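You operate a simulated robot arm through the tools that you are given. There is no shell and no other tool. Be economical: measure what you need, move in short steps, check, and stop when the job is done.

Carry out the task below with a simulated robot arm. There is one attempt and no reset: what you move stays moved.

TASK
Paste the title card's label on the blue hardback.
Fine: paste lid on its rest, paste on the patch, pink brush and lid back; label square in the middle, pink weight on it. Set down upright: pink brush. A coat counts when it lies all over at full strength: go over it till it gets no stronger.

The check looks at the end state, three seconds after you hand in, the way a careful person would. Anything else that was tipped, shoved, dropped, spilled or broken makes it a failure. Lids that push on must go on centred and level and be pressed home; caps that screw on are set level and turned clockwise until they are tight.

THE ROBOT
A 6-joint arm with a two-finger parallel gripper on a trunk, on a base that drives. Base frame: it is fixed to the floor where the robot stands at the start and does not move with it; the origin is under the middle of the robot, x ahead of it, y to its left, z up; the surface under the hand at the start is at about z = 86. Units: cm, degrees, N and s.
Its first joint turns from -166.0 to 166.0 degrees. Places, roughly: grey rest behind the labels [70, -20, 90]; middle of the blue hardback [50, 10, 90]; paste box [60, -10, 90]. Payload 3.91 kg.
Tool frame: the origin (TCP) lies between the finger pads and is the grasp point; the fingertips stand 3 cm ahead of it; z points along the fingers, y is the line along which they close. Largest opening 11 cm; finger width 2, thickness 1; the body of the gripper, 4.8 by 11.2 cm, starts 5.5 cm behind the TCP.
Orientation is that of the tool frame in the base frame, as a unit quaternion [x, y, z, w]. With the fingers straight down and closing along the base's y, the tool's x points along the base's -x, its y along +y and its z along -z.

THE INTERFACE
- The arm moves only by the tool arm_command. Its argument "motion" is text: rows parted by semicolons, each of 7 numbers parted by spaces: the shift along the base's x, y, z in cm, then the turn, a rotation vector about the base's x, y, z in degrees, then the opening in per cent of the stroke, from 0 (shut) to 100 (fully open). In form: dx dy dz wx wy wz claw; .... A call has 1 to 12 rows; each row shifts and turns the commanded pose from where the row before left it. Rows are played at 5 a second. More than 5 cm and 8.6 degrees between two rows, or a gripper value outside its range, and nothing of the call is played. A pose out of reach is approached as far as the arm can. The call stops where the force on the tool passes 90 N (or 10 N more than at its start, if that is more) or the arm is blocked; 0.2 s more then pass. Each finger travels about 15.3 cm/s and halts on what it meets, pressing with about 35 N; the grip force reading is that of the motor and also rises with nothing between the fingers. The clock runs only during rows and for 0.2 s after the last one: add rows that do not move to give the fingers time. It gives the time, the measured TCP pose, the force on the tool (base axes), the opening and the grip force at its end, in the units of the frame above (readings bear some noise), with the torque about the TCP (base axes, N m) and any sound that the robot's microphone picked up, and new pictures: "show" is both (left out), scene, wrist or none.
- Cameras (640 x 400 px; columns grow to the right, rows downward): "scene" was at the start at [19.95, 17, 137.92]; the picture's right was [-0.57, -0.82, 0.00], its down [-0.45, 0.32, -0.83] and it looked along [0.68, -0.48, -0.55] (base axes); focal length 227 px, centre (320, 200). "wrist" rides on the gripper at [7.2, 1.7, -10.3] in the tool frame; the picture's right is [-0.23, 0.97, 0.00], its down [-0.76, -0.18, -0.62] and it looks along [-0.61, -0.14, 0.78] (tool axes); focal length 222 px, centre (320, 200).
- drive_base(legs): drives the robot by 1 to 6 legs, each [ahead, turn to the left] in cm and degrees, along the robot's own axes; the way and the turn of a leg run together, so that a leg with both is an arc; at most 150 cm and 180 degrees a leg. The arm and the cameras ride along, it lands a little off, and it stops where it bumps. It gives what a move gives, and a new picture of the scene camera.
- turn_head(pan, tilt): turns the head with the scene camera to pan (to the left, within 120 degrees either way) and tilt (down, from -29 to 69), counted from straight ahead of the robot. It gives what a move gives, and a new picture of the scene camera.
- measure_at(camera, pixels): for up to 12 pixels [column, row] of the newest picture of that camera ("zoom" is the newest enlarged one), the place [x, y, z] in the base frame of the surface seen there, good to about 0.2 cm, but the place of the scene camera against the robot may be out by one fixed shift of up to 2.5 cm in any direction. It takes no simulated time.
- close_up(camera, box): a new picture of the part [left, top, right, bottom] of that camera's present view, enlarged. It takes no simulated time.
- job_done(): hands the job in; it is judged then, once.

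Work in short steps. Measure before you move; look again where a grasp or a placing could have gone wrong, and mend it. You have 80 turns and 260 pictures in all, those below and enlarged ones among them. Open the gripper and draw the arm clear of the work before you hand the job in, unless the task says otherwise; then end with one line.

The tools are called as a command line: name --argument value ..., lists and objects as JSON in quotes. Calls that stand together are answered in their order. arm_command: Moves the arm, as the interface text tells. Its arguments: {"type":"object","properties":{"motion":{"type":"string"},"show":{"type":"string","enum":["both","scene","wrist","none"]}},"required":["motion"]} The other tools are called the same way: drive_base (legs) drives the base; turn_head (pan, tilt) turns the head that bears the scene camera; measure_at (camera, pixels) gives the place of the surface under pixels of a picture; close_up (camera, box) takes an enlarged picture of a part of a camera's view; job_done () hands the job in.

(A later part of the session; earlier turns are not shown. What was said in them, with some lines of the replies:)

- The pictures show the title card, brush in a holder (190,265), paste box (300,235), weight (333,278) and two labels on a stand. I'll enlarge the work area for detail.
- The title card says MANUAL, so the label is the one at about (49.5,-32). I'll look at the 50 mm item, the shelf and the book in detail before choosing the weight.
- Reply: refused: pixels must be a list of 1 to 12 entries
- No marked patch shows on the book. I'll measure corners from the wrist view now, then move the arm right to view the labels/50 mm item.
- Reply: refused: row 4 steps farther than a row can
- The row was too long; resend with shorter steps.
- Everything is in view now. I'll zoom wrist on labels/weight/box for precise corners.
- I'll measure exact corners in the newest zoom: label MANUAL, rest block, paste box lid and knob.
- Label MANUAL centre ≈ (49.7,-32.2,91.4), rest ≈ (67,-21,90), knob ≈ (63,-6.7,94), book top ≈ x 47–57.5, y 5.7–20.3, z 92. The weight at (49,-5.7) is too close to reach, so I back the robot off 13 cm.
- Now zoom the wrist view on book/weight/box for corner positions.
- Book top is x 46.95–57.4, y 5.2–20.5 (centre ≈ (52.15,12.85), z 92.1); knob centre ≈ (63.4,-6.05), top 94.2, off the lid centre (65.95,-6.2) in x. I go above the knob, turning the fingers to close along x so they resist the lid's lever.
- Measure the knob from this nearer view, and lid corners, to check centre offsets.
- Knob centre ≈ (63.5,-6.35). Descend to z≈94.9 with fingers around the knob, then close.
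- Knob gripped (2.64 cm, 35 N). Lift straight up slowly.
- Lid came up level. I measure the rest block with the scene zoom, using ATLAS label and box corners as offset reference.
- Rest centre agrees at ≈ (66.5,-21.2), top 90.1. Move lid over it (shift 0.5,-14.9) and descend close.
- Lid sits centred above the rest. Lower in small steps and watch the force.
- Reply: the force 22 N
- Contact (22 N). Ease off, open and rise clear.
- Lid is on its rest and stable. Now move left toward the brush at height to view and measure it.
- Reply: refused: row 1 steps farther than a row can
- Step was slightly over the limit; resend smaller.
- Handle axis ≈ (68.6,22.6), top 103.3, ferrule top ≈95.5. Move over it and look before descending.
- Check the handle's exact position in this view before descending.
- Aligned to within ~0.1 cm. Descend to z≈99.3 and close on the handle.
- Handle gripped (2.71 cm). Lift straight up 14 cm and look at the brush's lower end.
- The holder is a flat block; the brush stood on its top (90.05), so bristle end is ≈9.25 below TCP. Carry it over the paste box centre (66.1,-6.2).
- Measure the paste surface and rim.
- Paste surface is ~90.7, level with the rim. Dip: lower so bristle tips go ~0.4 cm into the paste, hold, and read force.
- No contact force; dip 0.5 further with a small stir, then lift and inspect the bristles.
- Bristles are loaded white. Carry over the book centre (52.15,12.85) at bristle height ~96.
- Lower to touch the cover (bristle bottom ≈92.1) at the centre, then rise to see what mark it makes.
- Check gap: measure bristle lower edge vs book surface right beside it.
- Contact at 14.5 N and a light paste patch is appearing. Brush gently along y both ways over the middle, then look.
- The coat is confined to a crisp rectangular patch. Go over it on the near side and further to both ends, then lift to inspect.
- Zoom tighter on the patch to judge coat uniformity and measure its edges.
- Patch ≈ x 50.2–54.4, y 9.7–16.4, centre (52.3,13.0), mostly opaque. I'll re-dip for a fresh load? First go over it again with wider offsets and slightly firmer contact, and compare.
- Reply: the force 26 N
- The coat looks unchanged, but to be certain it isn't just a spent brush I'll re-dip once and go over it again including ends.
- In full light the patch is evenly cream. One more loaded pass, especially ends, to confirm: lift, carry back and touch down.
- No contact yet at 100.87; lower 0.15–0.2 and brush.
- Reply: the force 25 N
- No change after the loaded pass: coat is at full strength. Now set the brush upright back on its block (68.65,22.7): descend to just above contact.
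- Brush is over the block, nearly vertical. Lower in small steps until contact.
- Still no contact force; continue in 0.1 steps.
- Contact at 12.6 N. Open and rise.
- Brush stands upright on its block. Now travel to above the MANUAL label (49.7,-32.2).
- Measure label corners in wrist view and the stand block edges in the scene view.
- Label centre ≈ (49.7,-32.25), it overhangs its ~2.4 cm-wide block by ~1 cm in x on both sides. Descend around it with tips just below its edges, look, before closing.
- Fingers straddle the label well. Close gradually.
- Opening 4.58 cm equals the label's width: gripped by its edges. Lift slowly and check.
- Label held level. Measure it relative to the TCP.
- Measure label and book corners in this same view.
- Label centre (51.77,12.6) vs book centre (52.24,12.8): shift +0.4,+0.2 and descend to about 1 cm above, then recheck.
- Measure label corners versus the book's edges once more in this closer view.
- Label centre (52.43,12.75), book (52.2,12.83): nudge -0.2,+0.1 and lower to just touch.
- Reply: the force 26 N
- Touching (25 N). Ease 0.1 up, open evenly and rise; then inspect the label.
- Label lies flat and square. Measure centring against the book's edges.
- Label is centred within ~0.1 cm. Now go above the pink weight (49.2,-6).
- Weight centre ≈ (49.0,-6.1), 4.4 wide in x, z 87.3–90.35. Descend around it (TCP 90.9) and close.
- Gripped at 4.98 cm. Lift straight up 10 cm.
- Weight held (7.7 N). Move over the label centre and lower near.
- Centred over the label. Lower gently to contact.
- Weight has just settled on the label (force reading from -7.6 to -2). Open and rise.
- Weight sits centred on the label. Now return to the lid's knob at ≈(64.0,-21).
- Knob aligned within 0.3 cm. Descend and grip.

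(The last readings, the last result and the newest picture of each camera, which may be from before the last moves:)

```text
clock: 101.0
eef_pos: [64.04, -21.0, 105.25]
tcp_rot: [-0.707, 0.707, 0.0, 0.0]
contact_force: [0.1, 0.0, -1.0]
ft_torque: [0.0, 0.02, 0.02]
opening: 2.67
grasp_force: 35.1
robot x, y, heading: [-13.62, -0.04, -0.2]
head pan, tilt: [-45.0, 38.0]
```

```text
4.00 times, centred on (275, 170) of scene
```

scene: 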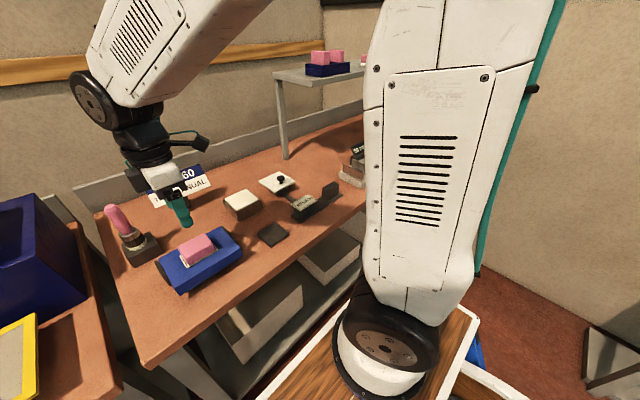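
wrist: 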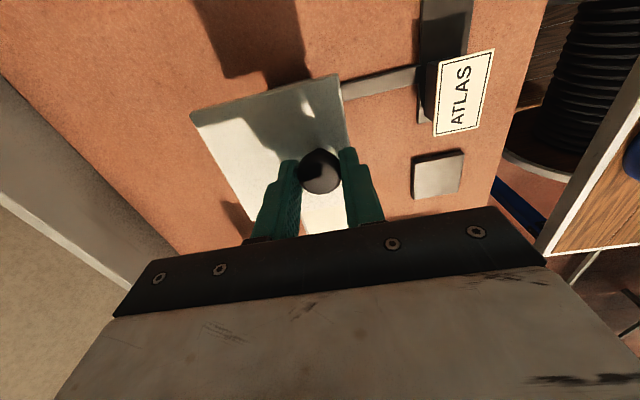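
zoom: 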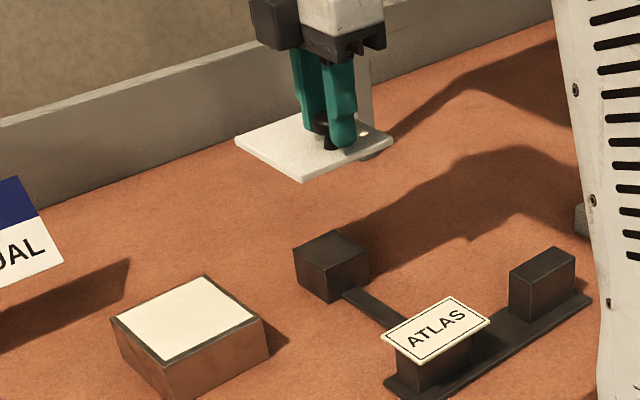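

Lid level in hand. Carry it back over the box, and stop ~1.5 cm above to check alignment.

arm_command --motion "-0.2 5 0 0 0 0 0;-0.2 5 0 0 0 0 0;-0.15 4.85 0 0 0 0 0;0 0 0 0 0 0 0;0 0 -4 0 0 0 0;0 0 -3.5 0 0 0 0;0 0 0 0 0 0 0" --show "both"

close_up --camera "scene" --box '[200, 150, 290, 230]'

close_up --camera "wrist" --box '[160, 40, 400, 220]'

```text
clock: 102.6
eef_pos: [63.14, -5.96, 97.58]
tcp_rot: [-0.706, 0.708, 0.0, 0.0]
contact_force: [-0.3, -0.2, 0.7]
ft_torque: [0.03, 0.01, -0.02]
opening: 2.64
grasp_force: 35.1
robot x, y, heading: [-13.15, -0.05, 0.1]
head pan, tilt: [-45.0, 38.0]
```

scene: 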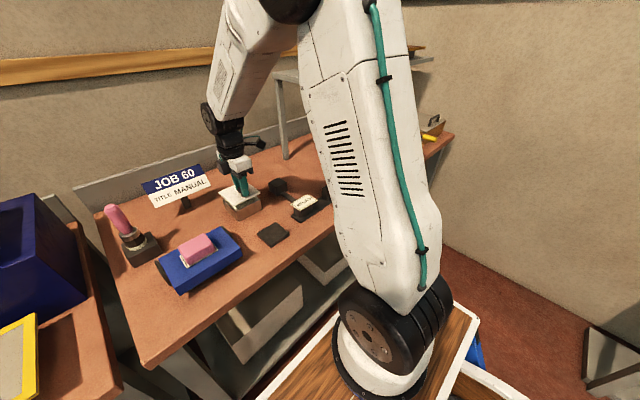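
wrist: 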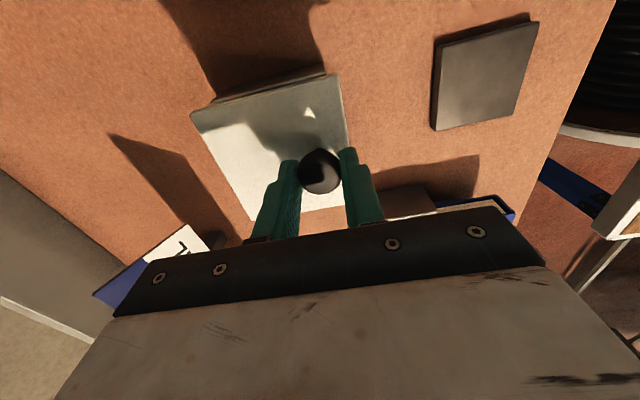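

```text
5.00 times, centred on (245, 190) of scene
```

zoom: 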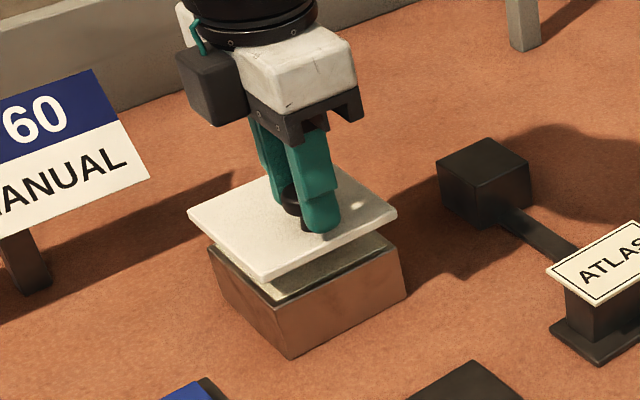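

```text
2.22 times, centred on (280, 130) of wrist
```

zoom: 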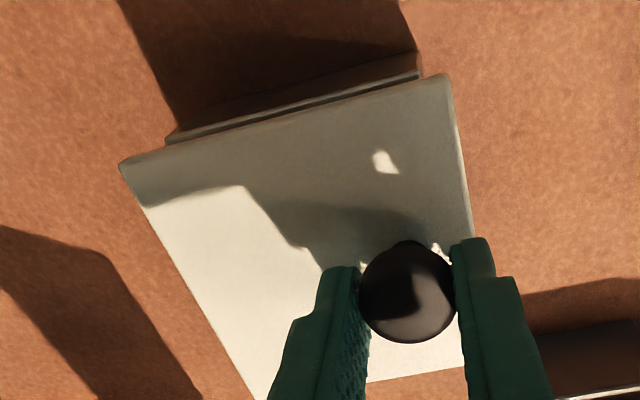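

Measure lid corners and box rim corners in this view.

measure_at --camera "zoom" --pixels '[[124, 164], [445, 79], [167, 141], [416, 75], [468, 200], [470, 360], [200, 300], [300, 107]]'

measure_at --camera "scene" --pixels '[[238, 193], [253, 205], [278, 193], [243, 205], [255, 209], [280, 199], [243, 201], [255, 212], [253, 204]]'

```text
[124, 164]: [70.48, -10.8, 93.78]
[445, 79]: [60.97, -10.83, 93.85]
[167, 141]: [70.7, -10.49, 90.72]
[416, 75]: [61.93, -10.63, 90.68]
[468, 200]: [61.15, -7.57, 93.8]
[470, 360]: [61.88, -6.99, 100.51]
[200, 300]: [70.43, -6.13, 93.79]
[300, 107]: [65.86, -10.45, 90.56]
```

```text
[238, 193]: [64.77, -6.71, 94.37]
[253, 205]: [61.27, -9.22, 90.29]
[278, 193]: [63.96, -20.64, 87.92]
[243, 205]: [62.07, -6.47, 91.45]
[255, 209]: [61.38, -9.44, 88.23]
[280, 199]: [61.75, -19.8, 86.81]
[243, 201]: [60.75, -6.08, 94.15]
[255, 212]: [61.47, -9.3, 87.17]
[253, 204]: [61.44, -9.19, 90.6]
```

Lid sits ~0.35 low in x and ~0.15 in y relative to the box. Correct, lower a bit and recheck.

arm_command --motion "0.3 0.12 0 0 0 0 0;0 0 -1.2 0 0 0 0;0 0 0 0 0 0 0" --show "wrist"

close_up --camera "scene" --box '[210, 170, 280, 230]'

close_up --camera "wrist" --box '[160, 40, 400, 220]'

```text
clock: 103.4
eef_pos: [63.71, -5.89, 96.41]
tcp_rot: [-0.706, 0.708, 0.0, 0.0]
contact_force: [0.9, 0.1, -0.7]
ft_torque: [0.0, 0.05, 0.01]
opening: 2.64
grasp_force: 35.1
robot x, y, heading: [-13.13, -0.35, -0.0]
head pan, tilt: [-45.0, 38.0]
```

wrist: 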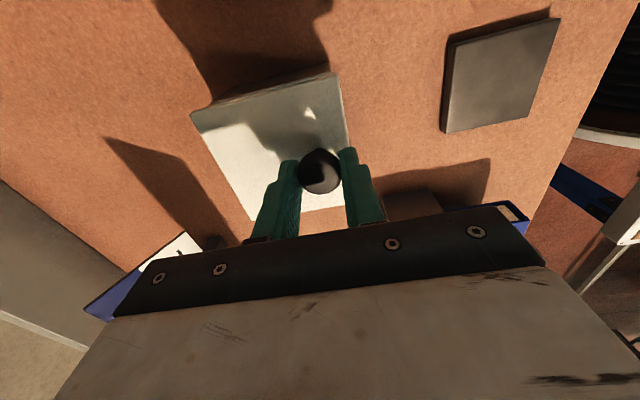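

```text
6.67 times, centred on (245, 200) of scene
```

zoom: 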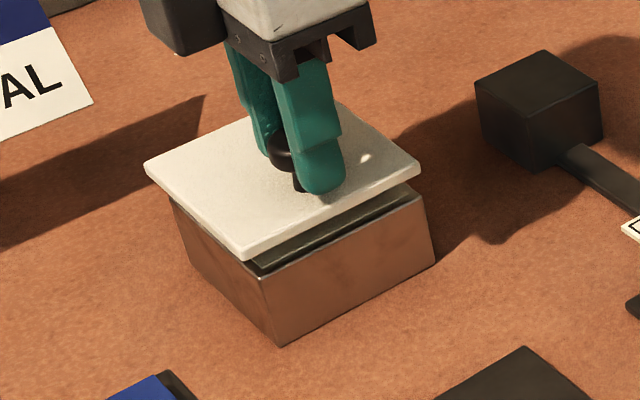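

```text
2.22 times, centred on (280, 130) of wrist
```

zoom: 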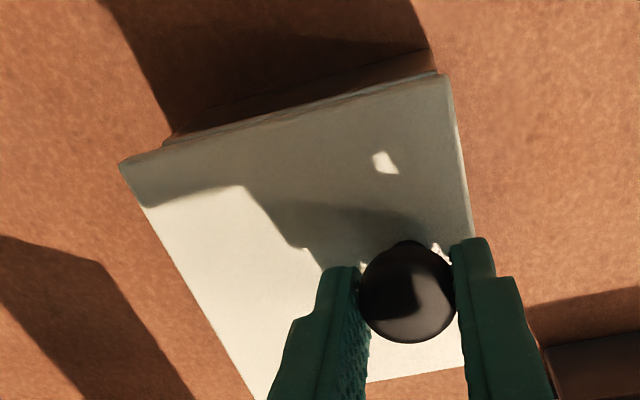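

Measure again.

measure_at --camera "zoom" --pixels '[[124, 164], [445, 79], [170, 143], [434, 72], [467, 190], [160, 225], [300, 112], [300, 100], [440, 90], [150, 170]]'

close_up --camera "scene" --box '[220, 180, 270, 225]'

```text
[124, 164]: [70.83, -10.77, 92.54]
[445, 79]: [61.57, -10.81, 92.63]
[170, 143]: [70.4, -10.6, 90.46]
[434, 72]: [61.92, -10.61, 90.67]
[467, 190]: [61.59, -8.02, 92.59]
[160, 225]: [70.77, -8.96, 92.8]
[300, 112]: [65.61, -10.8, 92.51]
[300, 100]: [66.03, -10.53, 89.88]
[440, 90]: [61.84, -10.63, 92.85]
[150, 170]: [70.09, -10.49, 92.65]
```

```text
8.89 times, centred on (245, 202) of scene
```

zoom: 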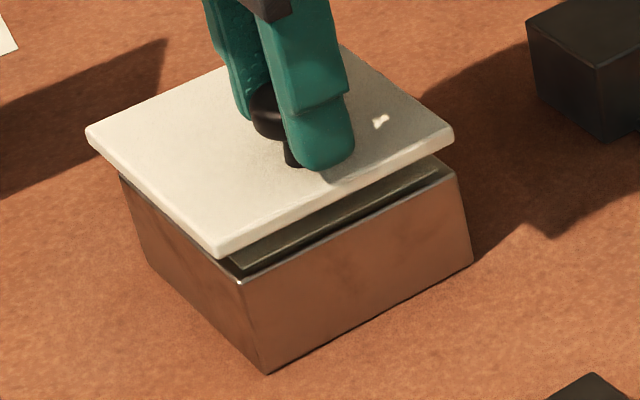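

Wrist shows overhang of ~0.2 on the -y side and ~0.35/0.4 in x; check the +y and -x sides from the scene zoom.

measure_at --camera "zoom" --pixels '[[120, 163], [150, 190], [190, 226], [300, 218], [370, 180], [430, 147], [165, 217], [205, 252], [185, 245], [320, 247], [390, 212], [430, 191]]'

```text
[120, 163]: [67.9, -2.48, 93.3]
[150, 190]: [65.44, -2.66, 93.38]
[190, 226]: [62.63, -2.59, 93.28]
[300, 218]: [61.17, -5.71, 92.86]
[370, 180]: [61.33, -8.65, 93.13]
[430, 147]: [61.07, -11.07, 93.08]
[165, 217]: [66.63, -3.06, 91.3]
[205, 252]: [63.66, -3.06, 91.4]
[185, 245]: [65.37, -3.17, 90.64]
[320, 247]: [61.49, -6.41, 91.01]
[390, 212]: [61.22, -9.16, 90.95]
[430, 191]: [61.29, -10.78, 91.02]
```

+y overhang ≈0.5 vs -y 0.2; shift -0.05,-0.15 to centre, then lower to contact.

arm_command --motion "-0.05 -0.15 0 0 0 0 0;0 0 -0.6 0 0 0 0;0 0 -0.4 0 0 0 0;0 0 0 0 0 0 0" --show "wrist"

close_up --camera "scene" --box '[220, 180, 270, 225]'

close_up --camera "wrist" --box '[160, 40, 400, 220]'

```text
clock: 104.4
eef_pos: [63.7, -6.34, 95.43]
tcp_rot: [-0.706, 0.708, 0.0, 0.0]
contact_force: [-0.6, -0.3, -1.0]
ft_torque: [0.01, 0.02, -0.01]
opening: 2.66
grasp_force: 34.8
robot x, y, heading: [-12.92, 0.13, -0.1]
head pan, tilt: [-45.0, 38.0]
```

wrist: 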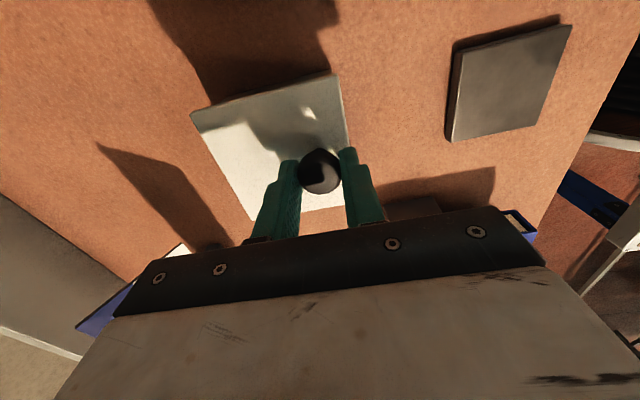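

```text
8.89 times, centred on (245, 202) of scene
```

zoom: 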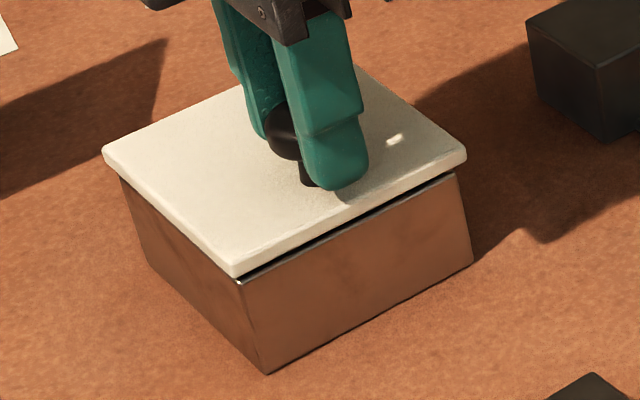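

```text
2.22 times, centred on (280, 130) of wrist
```

zoom: 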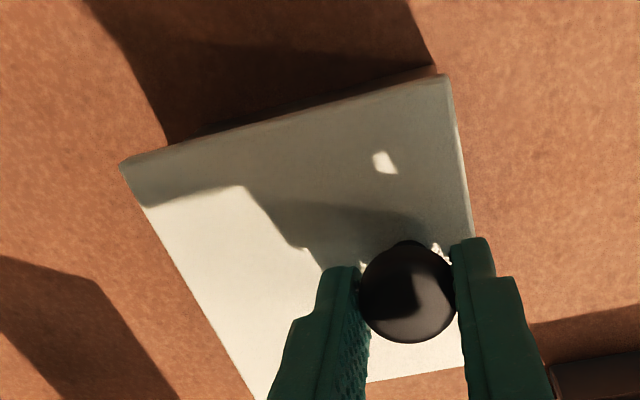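

Centred and level. Lower to seat and press.

arm_command --motion "0 0 -0.2 0 0 0 0;0 0 -0.1 0 0 0 0;0 0 -0.1 0 0 0 0;0 0 0 0 0 0 0" --show "none"

arm_command --motion "0 0 -0.1 0 0 0 0;0 0 -0.1 0 0 0 0;0 0 0 0 0 0 0" --show "none"

close_up --camera "scene" --box '[220, 180, 270, 225]'

```text
clock: 105.4
eef_pos: [63.61, -6.18, 95.16]
tcp_rot: [-0.707, 0.708, 0.0, 0.0]
contact_force: [0.6, -1.3, 2.0]
ft_torque: [0.01, -0.13, -0.01]
opening: 2.66
grasp_force: 34.8
robot x, y, heading: [-12.99, -0.03, -0.1]
head pan, tilt: [-45.0, 38.0]
```

```text
clock: 106.2
eef_pos: [63.7, -6.35, 94.96]
tcp_rot: [-0.707, 0.708, -0.001, 0.001]
contact_force: [-2.0, 2.4, 28.4]
ft_torque: [0.04, 0.06, 0.01]
opening: 2.66
grasp_force: 35.3
robot x, y, heading: [-12.89, -0.22, -0.1]
head pan, tilt: [-45.0, 38.0]
```

```text
8.89 times, centred on (245, 202) of scene
```

zoom: 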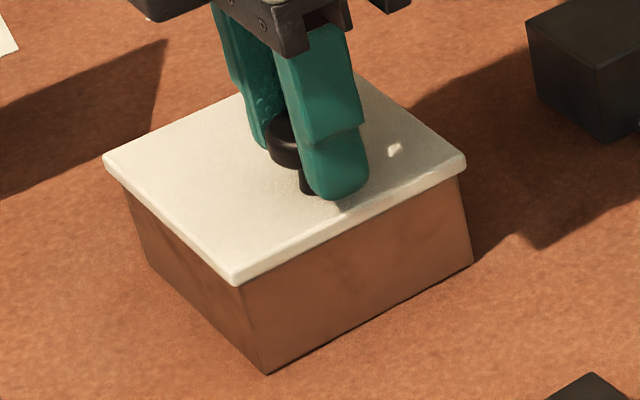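

Seated flush. Press a little more firmly, then release.

arm_command --motion "0 0 -0.1 0 0 0 0;0 0 -0.1 0 0 0 0;0 0 0 0 0 0 0" --show "none"

arm_command --motion "0 0 0.15 0 0 0 0;0 0 0.15 0 0 0 0;0 0 0 0 0 0 45;0 0 0 0 0 0 60;0 0 0 0 0 0 60;0 0 3 0 0 0 60;0 0 5 0 0 0 60;0 0 5 0 0 0 60;0 0 0 0 0 0 60" --show "both"

close_up --camera "scene" --box '[210, 170, 280, 230]'

close_up --camera "wrist" --box '[220, 20, 380, 170]'

```text
clock: 107.0
eef_pos: [63.69, -6.18, 94.69]
tcp_rot: [-0.706, 0.708, -0.001, 0.001]
contact_force: [5.7, -1.9, 30.3]
ft_torque: [-0.06, -0.13, -0.03]
opening: 2.66
grasp_force: 34.9
robot x, y, heading: [-13.2, -0.13, 0.0]
head pan, tilt: [-45.0, 38.0]
```

```text
clock: 109.0
eef_pos: [64.02, -6.14, 108.04]
tcp_rot: [-0.706, 0.708, 0.001, 0.0]
contact_force: [-0.2, 0.1, 0.1]
ft_torque: [-0.02, 0.0, 0.02]
opening: 6.6
grasp_force: 0.1
robot x, y, heading: [-13.11, -0.15, -0.2]
head pan, tilt: [-45.0, 38.0]
```

scene: 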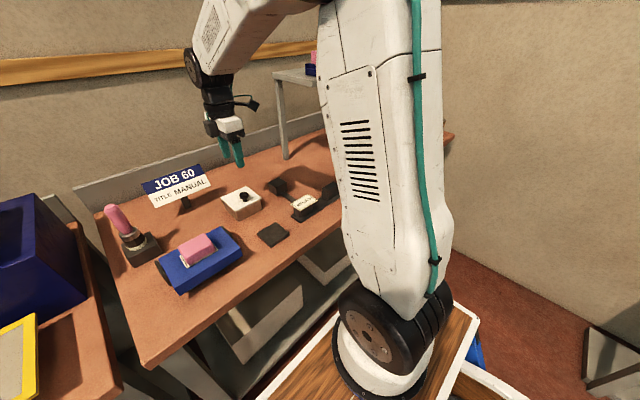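
wrist: 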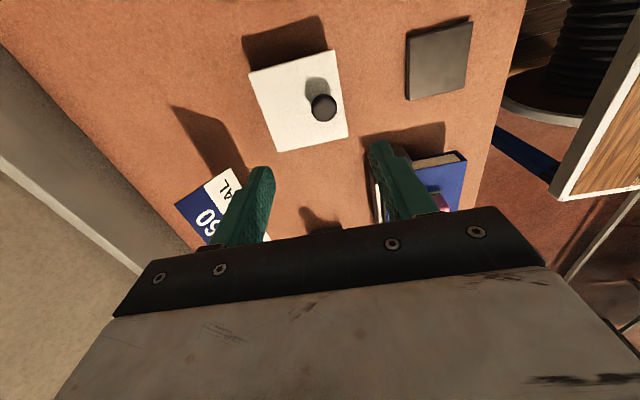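

```text
6.67 times, centred on (245, 200) of scene
```

zoom: 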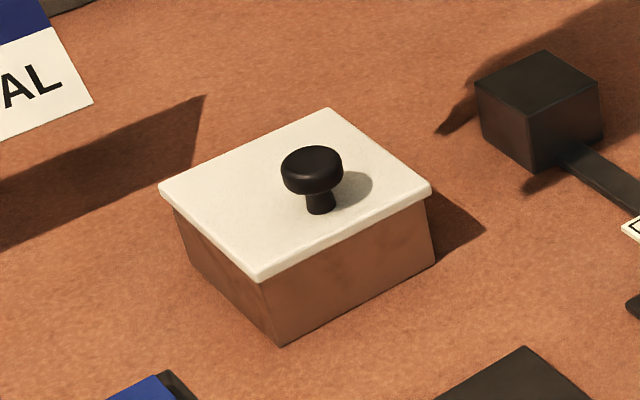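

```text
2.67 times, centred on (300, 95) of wrist
```

zoom: 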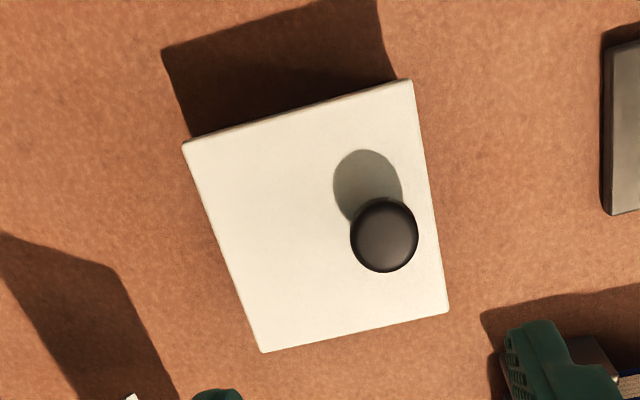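

Measure the lid's height and position to confirm it's home and level.

measure_at --camera "zoom" --pixels '[[190, 147], [406, 85], [443, 309], [266, 347], [250, 200], [300, 300]]'

close_up --camera "scene" --box '[222, 185, 266, 222]'

```text
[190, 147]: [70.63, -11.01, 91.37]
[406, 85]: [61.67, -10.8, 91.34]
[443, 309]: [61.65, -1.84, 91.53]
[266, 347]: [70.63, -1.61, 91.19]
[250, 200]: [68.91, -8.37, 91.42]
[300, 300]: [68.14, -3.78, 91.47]
```

```text
10.81 times, centred on (244, 204) of scene
```

zoom: 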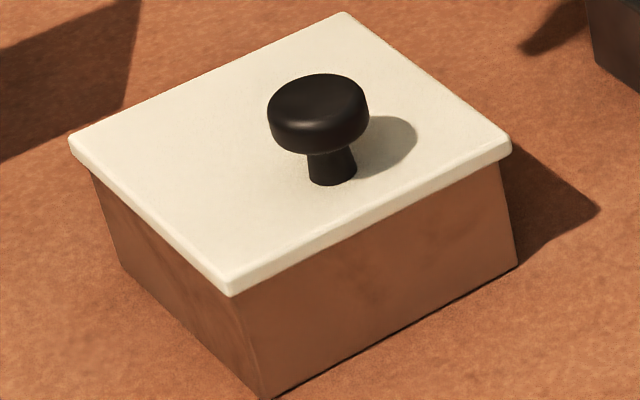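

Lid is level, at its original height and place. Draw the arm up clear and take a last look.

arm_command --motion "0 0 4 0 0 0 80;-2 -3 3 0 0 0 80;-2 -3 3 0 0 0 80;-2 -3 3 0 0 0 80;-2 -3 3 0 0 0 80;0 0 0 0 0 0 80" --show "scene"

close_up --camera "scene" --box '[80, 140, 340, 310]'

```text
clock: 110.4
eef_pos: [55.63, -18.36, 123.88]
tcp_rot: [-0.707, 0.708, 0.001, 0.0]
contact_force: [-0.3, 0.5, 0.4]
ft_torque: [0.02, 0.04, -0.04]
opening: 8.81
grasp_force: 0.1
robot x, y, heading: [-12.72, -0.04, -0.2]
head pan, tilt: [-45.0, 38.0]
```

scene: 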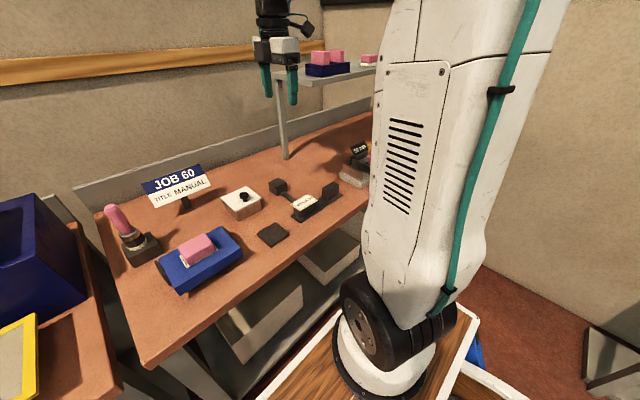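

```text
2.35 times, centred on (210, 225) of scene
5 turns are left
```

zoom: 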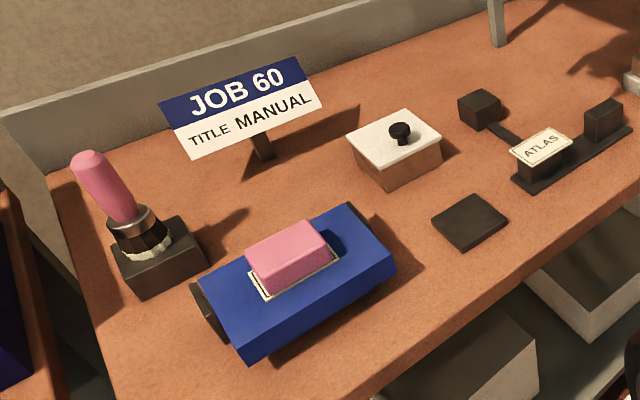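

Everything is in place: label under the weight, brush upright, lid home. Handing in.

job_done

```text
The job is handed in.
```

The MANUAL label is pasted square in the middle of the blue hardback with the pink weight on it. The pink brush is back upright on its block, and the lid is pressed home on the paste box.
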